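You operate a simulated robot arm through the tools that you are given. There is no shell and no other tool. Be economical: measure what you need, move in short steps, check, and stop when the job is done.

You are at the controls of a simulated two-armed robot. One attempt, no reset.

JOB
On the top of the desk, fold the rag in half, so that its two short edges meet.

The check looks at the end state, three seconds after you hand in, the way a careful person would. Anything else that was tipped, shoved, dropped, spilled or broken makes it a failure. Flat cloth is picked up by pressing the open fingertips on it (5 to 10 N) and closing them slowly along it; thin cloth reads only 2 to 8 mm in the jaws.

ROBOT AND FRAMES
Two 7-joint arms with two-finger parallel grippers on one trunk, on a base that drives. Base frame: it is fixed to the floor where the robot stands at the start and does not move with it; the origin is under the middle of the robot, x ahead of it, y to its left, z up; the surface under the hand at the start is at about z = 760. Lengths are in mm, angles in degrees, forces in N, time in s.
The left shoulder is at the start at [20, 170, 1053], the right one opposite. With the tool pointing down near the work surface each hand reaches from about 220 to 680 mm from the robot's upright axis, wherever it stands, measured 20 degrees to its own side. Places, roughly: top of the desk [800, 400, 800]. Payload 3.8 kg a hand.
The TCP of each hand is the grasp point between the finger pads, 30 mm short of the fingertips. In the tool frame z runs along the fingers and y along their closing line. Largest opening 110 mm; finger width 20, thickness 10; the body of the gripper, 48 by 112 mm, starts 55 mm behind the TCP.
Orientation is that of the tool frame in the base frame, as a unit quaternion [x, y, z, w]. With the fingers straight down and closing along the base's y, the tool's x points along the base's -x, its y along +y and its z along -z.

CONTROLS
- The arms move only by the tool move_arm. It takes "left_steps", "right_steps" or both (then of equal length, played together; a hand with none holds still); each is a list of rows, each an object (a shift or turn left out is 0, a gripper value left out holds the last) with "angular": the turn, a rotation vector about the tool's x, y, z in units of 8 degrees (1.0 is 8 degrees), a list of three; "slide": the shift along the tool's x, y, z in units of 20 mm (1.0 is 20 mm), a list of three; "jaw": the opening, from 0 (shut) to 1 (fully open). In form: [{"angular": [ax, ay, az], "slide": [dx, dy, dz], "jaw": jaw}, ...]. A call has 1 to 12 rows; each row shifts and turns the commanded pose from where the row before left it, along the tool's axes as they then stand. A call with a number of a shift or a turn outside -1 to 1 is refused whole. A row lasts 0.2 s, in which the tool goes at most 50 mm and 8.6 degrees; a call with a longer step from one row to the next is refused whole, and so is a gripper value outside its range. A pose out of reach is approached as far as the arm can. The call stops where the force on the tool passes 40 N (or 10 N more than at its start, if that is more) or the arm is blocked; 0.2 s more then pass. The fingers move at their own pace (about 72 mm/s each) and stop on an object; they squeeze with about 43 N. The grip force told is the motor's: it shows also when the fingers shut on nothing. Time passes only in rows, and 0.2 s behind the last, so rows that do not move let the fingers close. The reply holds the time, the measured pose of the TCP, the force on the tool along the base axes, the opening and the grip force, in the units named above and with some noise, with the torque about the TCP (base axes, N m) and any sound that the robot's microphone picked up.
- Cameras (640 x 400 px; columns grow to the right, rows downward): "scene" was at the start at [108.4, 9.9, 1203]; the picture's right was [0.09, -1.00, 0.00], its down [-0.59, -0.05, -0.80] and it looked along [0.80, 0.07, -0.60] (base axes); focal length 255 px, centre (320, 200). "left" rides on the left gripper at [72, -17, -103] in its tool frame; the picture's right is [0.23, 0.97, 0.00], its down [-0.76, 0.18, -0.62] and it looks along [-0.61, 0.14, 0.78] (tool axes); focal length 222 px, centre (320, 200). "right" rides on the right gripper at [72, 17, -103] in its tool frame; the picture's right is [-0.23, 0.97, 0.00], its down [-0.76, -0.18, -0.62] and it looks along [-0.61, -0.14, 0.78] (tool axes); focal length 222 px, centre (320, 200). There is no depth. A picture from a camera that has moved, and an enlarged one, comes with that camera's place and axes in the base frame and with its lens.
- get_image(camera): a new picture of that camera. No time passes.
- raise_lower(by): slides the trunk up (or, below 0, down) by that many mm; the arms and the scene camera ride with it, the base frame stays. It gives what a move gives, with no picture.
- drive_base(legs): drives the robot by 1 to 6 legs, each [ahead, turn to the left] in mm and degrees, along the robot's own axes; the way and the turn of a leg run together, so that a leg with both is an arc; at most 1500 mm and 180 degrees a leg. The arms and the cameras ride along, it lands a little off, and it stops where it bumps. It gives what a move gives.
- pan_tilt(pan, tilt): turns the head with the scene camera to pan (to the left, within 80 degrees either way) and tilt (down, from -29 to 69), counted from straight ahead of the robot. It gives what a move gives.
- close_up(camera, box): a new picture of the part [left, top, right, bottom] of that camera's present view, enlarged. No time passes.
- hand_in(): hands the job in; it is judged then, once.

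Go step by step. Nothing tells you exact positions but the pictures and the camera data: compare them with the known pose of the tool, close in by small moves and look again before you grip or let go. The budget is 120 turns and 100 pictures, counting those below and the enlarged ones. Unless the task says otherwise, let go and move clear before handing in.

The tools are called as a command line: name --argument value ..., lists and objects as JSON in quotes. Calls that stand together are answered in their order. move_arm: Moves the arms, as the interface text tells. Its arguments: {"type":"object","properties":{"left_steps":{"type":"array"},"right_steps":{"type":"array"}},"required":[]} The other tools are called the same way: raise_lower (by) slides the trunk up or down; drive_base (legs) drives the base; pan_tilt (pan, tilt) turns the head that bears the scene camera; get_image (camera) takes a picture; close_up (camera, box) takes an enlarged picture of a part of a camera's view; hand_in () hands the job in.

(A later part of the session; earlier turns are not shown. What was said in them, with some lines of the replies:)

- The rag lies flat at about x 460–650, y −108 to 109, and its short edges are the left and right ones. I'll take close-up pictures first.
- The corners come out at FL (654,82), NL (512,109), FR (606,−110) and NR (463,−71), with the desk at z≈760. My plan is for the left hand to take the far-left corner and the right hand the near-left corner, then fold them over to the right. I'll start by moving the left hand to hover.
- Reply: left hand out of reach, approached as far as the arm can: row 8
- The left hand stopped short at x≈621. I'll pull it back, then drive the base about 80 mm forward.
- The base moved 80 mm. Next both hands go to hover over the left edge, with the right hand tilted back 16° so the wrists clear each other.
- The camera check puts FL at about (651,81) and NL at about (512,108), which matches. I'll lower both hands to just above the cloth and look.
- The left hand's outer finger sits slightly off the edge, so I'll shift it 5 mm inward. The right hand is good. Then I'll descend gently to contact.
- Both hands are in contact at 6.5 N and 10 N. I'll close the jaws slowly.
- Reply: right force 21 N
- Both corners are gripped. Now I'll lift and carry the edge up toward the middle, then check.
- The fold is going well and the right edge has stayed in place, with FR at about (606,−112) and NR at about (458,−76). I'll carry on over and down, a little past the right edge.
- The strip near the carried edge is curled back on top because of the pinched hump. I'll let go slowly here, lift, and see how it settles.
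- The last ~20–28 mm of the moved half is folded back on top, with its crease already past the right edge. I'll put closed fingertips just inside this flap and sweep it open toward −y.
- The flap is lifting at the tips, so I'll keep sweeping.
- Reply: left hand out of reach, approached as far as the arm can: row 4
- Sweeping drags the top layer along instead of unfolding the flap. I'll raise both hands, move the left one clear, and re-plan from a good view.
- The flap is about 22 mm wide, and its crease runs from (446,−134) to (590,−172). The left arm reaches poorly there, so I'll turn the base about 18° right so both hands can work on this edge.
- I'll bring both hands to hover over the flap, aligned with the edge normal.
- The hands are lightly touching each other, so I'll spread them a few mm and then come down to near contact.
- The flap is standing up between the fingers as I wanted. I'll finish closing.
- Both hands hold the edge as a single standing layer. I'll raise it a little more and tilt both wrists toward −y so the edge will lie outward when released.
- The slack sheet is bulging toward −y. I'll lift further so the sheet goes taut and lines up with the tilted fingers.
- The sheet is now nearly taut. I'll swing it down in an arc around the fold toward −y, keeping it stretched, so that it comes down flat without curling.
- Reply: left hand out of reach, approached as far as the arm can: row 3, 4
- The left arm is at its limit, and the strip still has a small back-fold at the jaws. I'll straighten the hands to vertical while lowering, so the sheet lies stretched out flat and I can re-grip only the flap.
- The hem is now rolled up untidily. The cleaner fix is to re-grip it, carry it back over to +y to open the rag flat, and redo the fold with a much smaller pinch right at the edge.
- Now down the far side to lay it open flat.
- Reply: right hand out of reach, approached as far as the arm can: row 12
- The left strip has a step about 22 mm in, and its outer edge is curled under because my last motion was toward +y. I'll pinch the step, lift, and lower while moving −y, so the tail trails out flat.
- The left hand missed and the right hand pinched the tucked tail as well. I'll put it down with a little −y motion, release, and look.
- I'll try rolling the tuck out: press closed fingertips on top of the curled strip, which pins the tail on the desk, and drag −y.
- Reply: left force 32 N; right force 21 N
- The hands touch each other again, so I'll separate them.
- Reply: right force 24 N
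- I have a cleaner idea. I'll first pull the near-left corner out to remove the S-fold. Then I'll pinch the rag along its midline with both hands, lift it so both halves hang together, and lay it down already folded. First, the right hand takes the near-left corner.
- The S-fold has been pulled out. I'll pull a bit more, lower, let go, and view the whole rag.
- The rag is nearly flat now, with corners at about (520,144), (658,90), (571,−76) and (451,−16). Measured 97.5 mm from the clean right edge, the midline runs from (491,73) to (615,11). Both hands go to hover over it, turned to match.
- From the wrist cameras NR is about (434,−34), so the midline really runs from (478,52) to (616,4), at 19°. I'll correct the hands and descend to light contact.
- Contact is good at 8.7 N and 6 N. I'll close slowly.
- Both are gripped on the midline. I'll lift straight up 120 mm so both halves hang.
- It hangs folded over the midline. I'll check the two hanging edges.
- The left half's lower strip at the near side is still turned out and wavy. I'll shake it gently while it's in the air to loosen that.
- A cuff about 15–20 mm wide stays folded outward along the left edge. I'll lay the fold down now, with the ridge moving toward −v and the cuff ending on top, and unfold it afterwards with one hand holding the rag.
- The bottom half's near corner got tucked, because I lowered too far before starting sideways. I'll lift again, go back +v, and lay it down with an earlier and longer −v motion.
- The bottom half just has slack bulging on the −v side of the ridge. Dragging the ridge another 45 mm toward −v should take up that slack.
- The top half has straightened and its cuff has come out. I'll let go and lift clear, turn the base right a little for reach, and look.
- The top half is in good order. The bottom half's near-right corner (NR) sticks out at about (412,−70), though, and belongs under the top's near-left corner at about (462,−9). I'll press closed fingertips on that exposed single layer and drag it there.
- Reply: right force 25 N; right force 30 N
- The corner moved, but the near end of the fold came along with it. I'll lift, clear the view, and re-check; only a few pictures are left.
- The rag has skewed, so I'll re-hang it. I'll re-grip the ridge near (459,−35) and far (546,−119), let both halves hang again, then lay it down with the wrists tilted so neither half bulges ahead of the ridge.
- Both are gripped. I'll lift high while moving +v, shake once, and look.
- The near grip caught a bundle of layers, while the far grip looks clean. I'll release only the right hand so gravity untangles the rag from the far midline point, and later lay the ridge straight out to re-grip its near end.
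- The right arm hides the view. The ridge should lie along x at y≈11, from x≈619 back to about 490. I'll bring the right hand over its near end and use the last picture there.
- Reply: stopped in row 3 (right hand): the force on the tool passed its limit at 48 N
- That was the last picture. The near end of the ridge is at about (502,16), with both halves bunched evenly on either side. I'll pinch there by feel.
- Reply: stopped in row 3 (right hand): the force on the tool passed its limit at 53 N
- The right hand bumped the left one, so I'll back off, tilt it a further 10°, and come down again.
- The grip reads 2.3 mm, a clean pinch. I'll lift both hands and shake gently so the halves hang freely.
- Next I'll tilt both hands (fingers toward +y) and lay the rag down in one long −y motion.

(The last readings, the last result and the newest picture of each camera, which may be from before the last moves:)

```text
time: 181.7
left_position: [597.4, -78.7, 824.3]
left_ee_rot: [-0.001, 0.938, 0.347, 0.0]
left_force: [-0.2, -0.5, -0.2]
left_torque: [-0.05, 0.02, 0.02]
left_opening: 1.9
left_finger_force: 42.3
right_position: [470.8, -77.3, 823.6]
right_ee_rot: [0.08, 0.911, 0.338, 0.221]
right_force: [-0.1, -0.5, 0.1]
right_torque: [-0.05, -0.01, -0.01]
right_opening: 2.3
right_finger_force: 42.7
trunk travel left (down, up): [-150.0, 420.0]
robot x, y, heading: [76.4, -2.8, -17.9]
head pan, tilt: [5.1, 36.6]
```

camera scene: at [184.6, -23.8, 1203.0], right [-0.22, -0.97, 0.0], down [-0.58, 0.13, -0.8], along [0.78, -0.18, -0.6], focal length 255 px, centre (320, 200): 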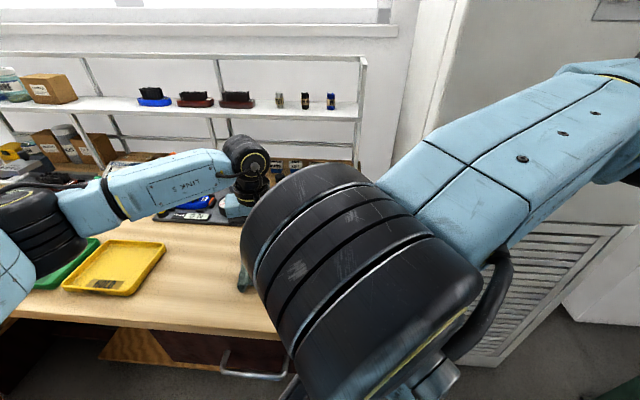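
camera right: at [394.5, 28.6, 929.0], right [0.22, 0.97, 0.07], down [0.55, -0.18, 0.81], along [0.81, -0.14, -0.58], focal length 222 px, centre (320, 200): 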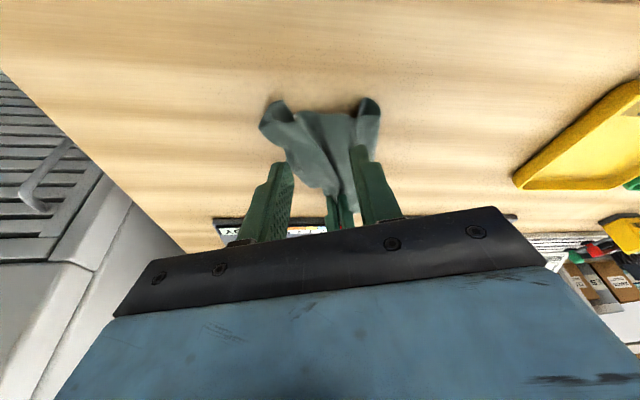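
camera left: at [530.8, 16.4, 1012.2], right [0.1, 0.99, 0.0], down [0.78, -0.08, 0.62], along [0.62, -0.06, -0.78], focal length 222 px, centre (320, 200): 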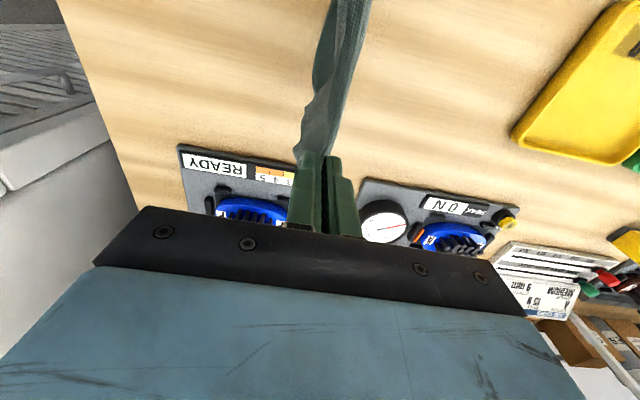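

move_arm --left_steps '[{"slide": [0, -0.648, 0.305]}, {"slide": [0, -0.583, 0.228]}, {"slide": [0, -0.36, 0.075]}, {"slide": [0, -0.23, -0.19]}, {"slide": [0, -0.23, -0.19]}, {}, {"jaw": 0.05}, {"jaw": 0.1}, {"jaw": 0.15}, {}, {}]' --right_steps '[{"slide": [0.14, -0.648, 0.271]}, {"slide": [0.105, -0.583, 0.203]}, {"slide": [0.034, -0.36, 0.067]}, {"slide": [-0.09, -0.23, -0.17]}, {"slide": [-0.09, -0.23, -0.17]}, {}, {"jaw": 0.05}, {"jaw": 0.1}, {"jaw": 0.15}, {}, {}]'

```text
time: 184.1
left_position: [598.2, -94.5, 792.8]
left_ee_rot: [-0.003, 0.938, 0.347, 0.001]
left_force: [0.4, 3.1, 4.5]
left_torque: [0.07, -0.01, 0.01]
left_opening: 14.2
left_finger_force: 0.0
left hand out of reach, approached as far as the arm can: row 4, 5
right_position: [471.7, -105.4, 795.7]
right_ee_rot: [0.08, 0.911, 0.338, 0.222]
right_force: [1.6, 2.5, 14.3]
right_torque: [0.19, -0.17, 0.0]
right_opening: 11.0
right_finger_force: 0.0
trunk travel left (down, up): [-150.0, 420.0]
robot x, y, heading: [79.6, 2.3, -18.0]
head pan, tilt: [5.1, 36.6]
```

The left arm is at its reach limit, so I'll lift 2 mm and withdraw both hands sideways by turning the base slightly to the right.

move_arm --left_steps '[{"slide": [0, 0.064, -0.077], "jaw": 0.18}, {}]' --right_steps '[{"slide": [-0.053, 0.096, -0.1], "jaw": 0.18}, {}]'

drive_base --legs '[[0, -6]]'

```text
time: 184.7
left_position: [596.7, -95.7, 795.7]
left_ee_rot: [-0.002, 0.938, 0.346, 0.0]
left_force: [0.2, 1.8, 1.8]
left_torque: [0.08, -0.01, -0.01]
left_opening: 19.0
left_finger_force: 0.0
right_position: [471.9, -105.8, 795.9]
right_ee_rot: [0.08, 0.911, 0.338, 0.221]
right_force: [-0.9, 2.2, 9.0]
right_torque: [0.16, -0.09, 0.03]
right_opening: 15.6
right_finger_force: 0.1
trunk travel left (down, up): [-150.0, 420.0]
robot x, y, heading: [79.6, 2.2, -18.3]
head pan, tilt: [5.1, 36.6]
```

```text
time: 185.6
left_position: [583.9, -148.1, 795.9]
left_ee_rot: [0.046, 0.937, 0.347, 0.018]
left_force: [0.3, 0.4, 0.7]
left_torque: [0.02, -0.02, -0.01]
left_opening: 19.5
left_finger_force: 0.1
right_position: [459.7, -146.8, 796.5]
right_ee_rot: [0.128, 0.906, 0.326, 0.239]
right_force: [0.5, -0.1, 9.7]
right_torque: [0.03, -0.07, 0.01]
right_opening: 16.4
right_finger_force: 0.0
trunk travel left (down, up): [-150.0, 420.0]
robot x, y, heading: [78.1, 0.2, -24.0]
head pan, tilt: [5.1, 36.6]
```

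move_arm --left_steps '[{"slide": [0, 0.386, -0.46]}, {"slide": [0, 0.386, -0.46]}, {"slide": [0, 0.386, -0.46]}, {"slide": [0, 0.5, -0.6]}, {"slide": [0, 0.5, -0.6]}, {"slide": [0, 0.5, -0.6]}, {"slide": [0, 0.5, -0.6]}, {}]' --right_steps '[{"slide": [-0.211, 0.386, -0.408]}, {"slide": [-0.211, 0.386, -0.408]}, {"slide": [-0.211, 0.386, -0.408]}, {"slide": [-0.28, 0.5, -0.53]}, {"slide": [-0.28, 0.5, -0.53]}, {"slide": [-0.28, 0.5, -0.53]}, {"slide": [-0.28, 0.5, -0.53]}, {}]'

```text
time: 187.4
left_position: [584.1, -150.8, 894.0]
left_ee_rot: [0.047, 0.937, 0.346, 0.018]
left_force: [-0.9, -0.2, -0.2]
left_torque: [0.0, 0.01, -0.01]
left_opening: 19.9
left_finger_force: 0.1
right_position: [460.6, -148.7, 895.3]
right_ee_rot: [0.127, 0.906, 0.325, 0.238]
right_force: [-0.8, -0.5, 0.5]
right_torque: [0.04, 0.0, -0.01]
right_opening: 19.7
right_finger_force: 0.1
trunk travel left (down, up): [-150.0, 420.0]
robot x, y, heading: [79.7, 1.3, -24.0]
head pan, tilt: [5.1, 36.6]
```

The rag should be lying folded over its midline on the desk, and both hands are open and clear of it. I have no pictures left to confirm the result, so I'm handing in.

hand_in

```text
The job is handed in.
```

I handed in the job without seeing the final state, because I'd used all my pictures. I can't confirm that the rag's two short edges meet.

- **First fold:** I folded the left edge over to the right, but the pinch left a strip folded back on itself. I couldn't get it to lie flat, so I opened the rag up again.
- **Later attempts:** I switched to pinching the rag along its midline, letting both halves hang, and laying it down folded. The first two tries came out with the bottom half short and skewed.
- **Final attempt:** I did the last pinch and lay-down by feel. Both hands gripped about 2 mm of cloth, as expected for thin cloth. The rag should now be folded over its midline, but the edges may be off and it may still be creased or have a turned edge.
- **Rest of the desk:** I saw nothing else tipped or moved in the pictures I had. The hands bumped each other a few times, and the right hand once hit something I took to be the robot itself. Both hands are open and clear of the rag.
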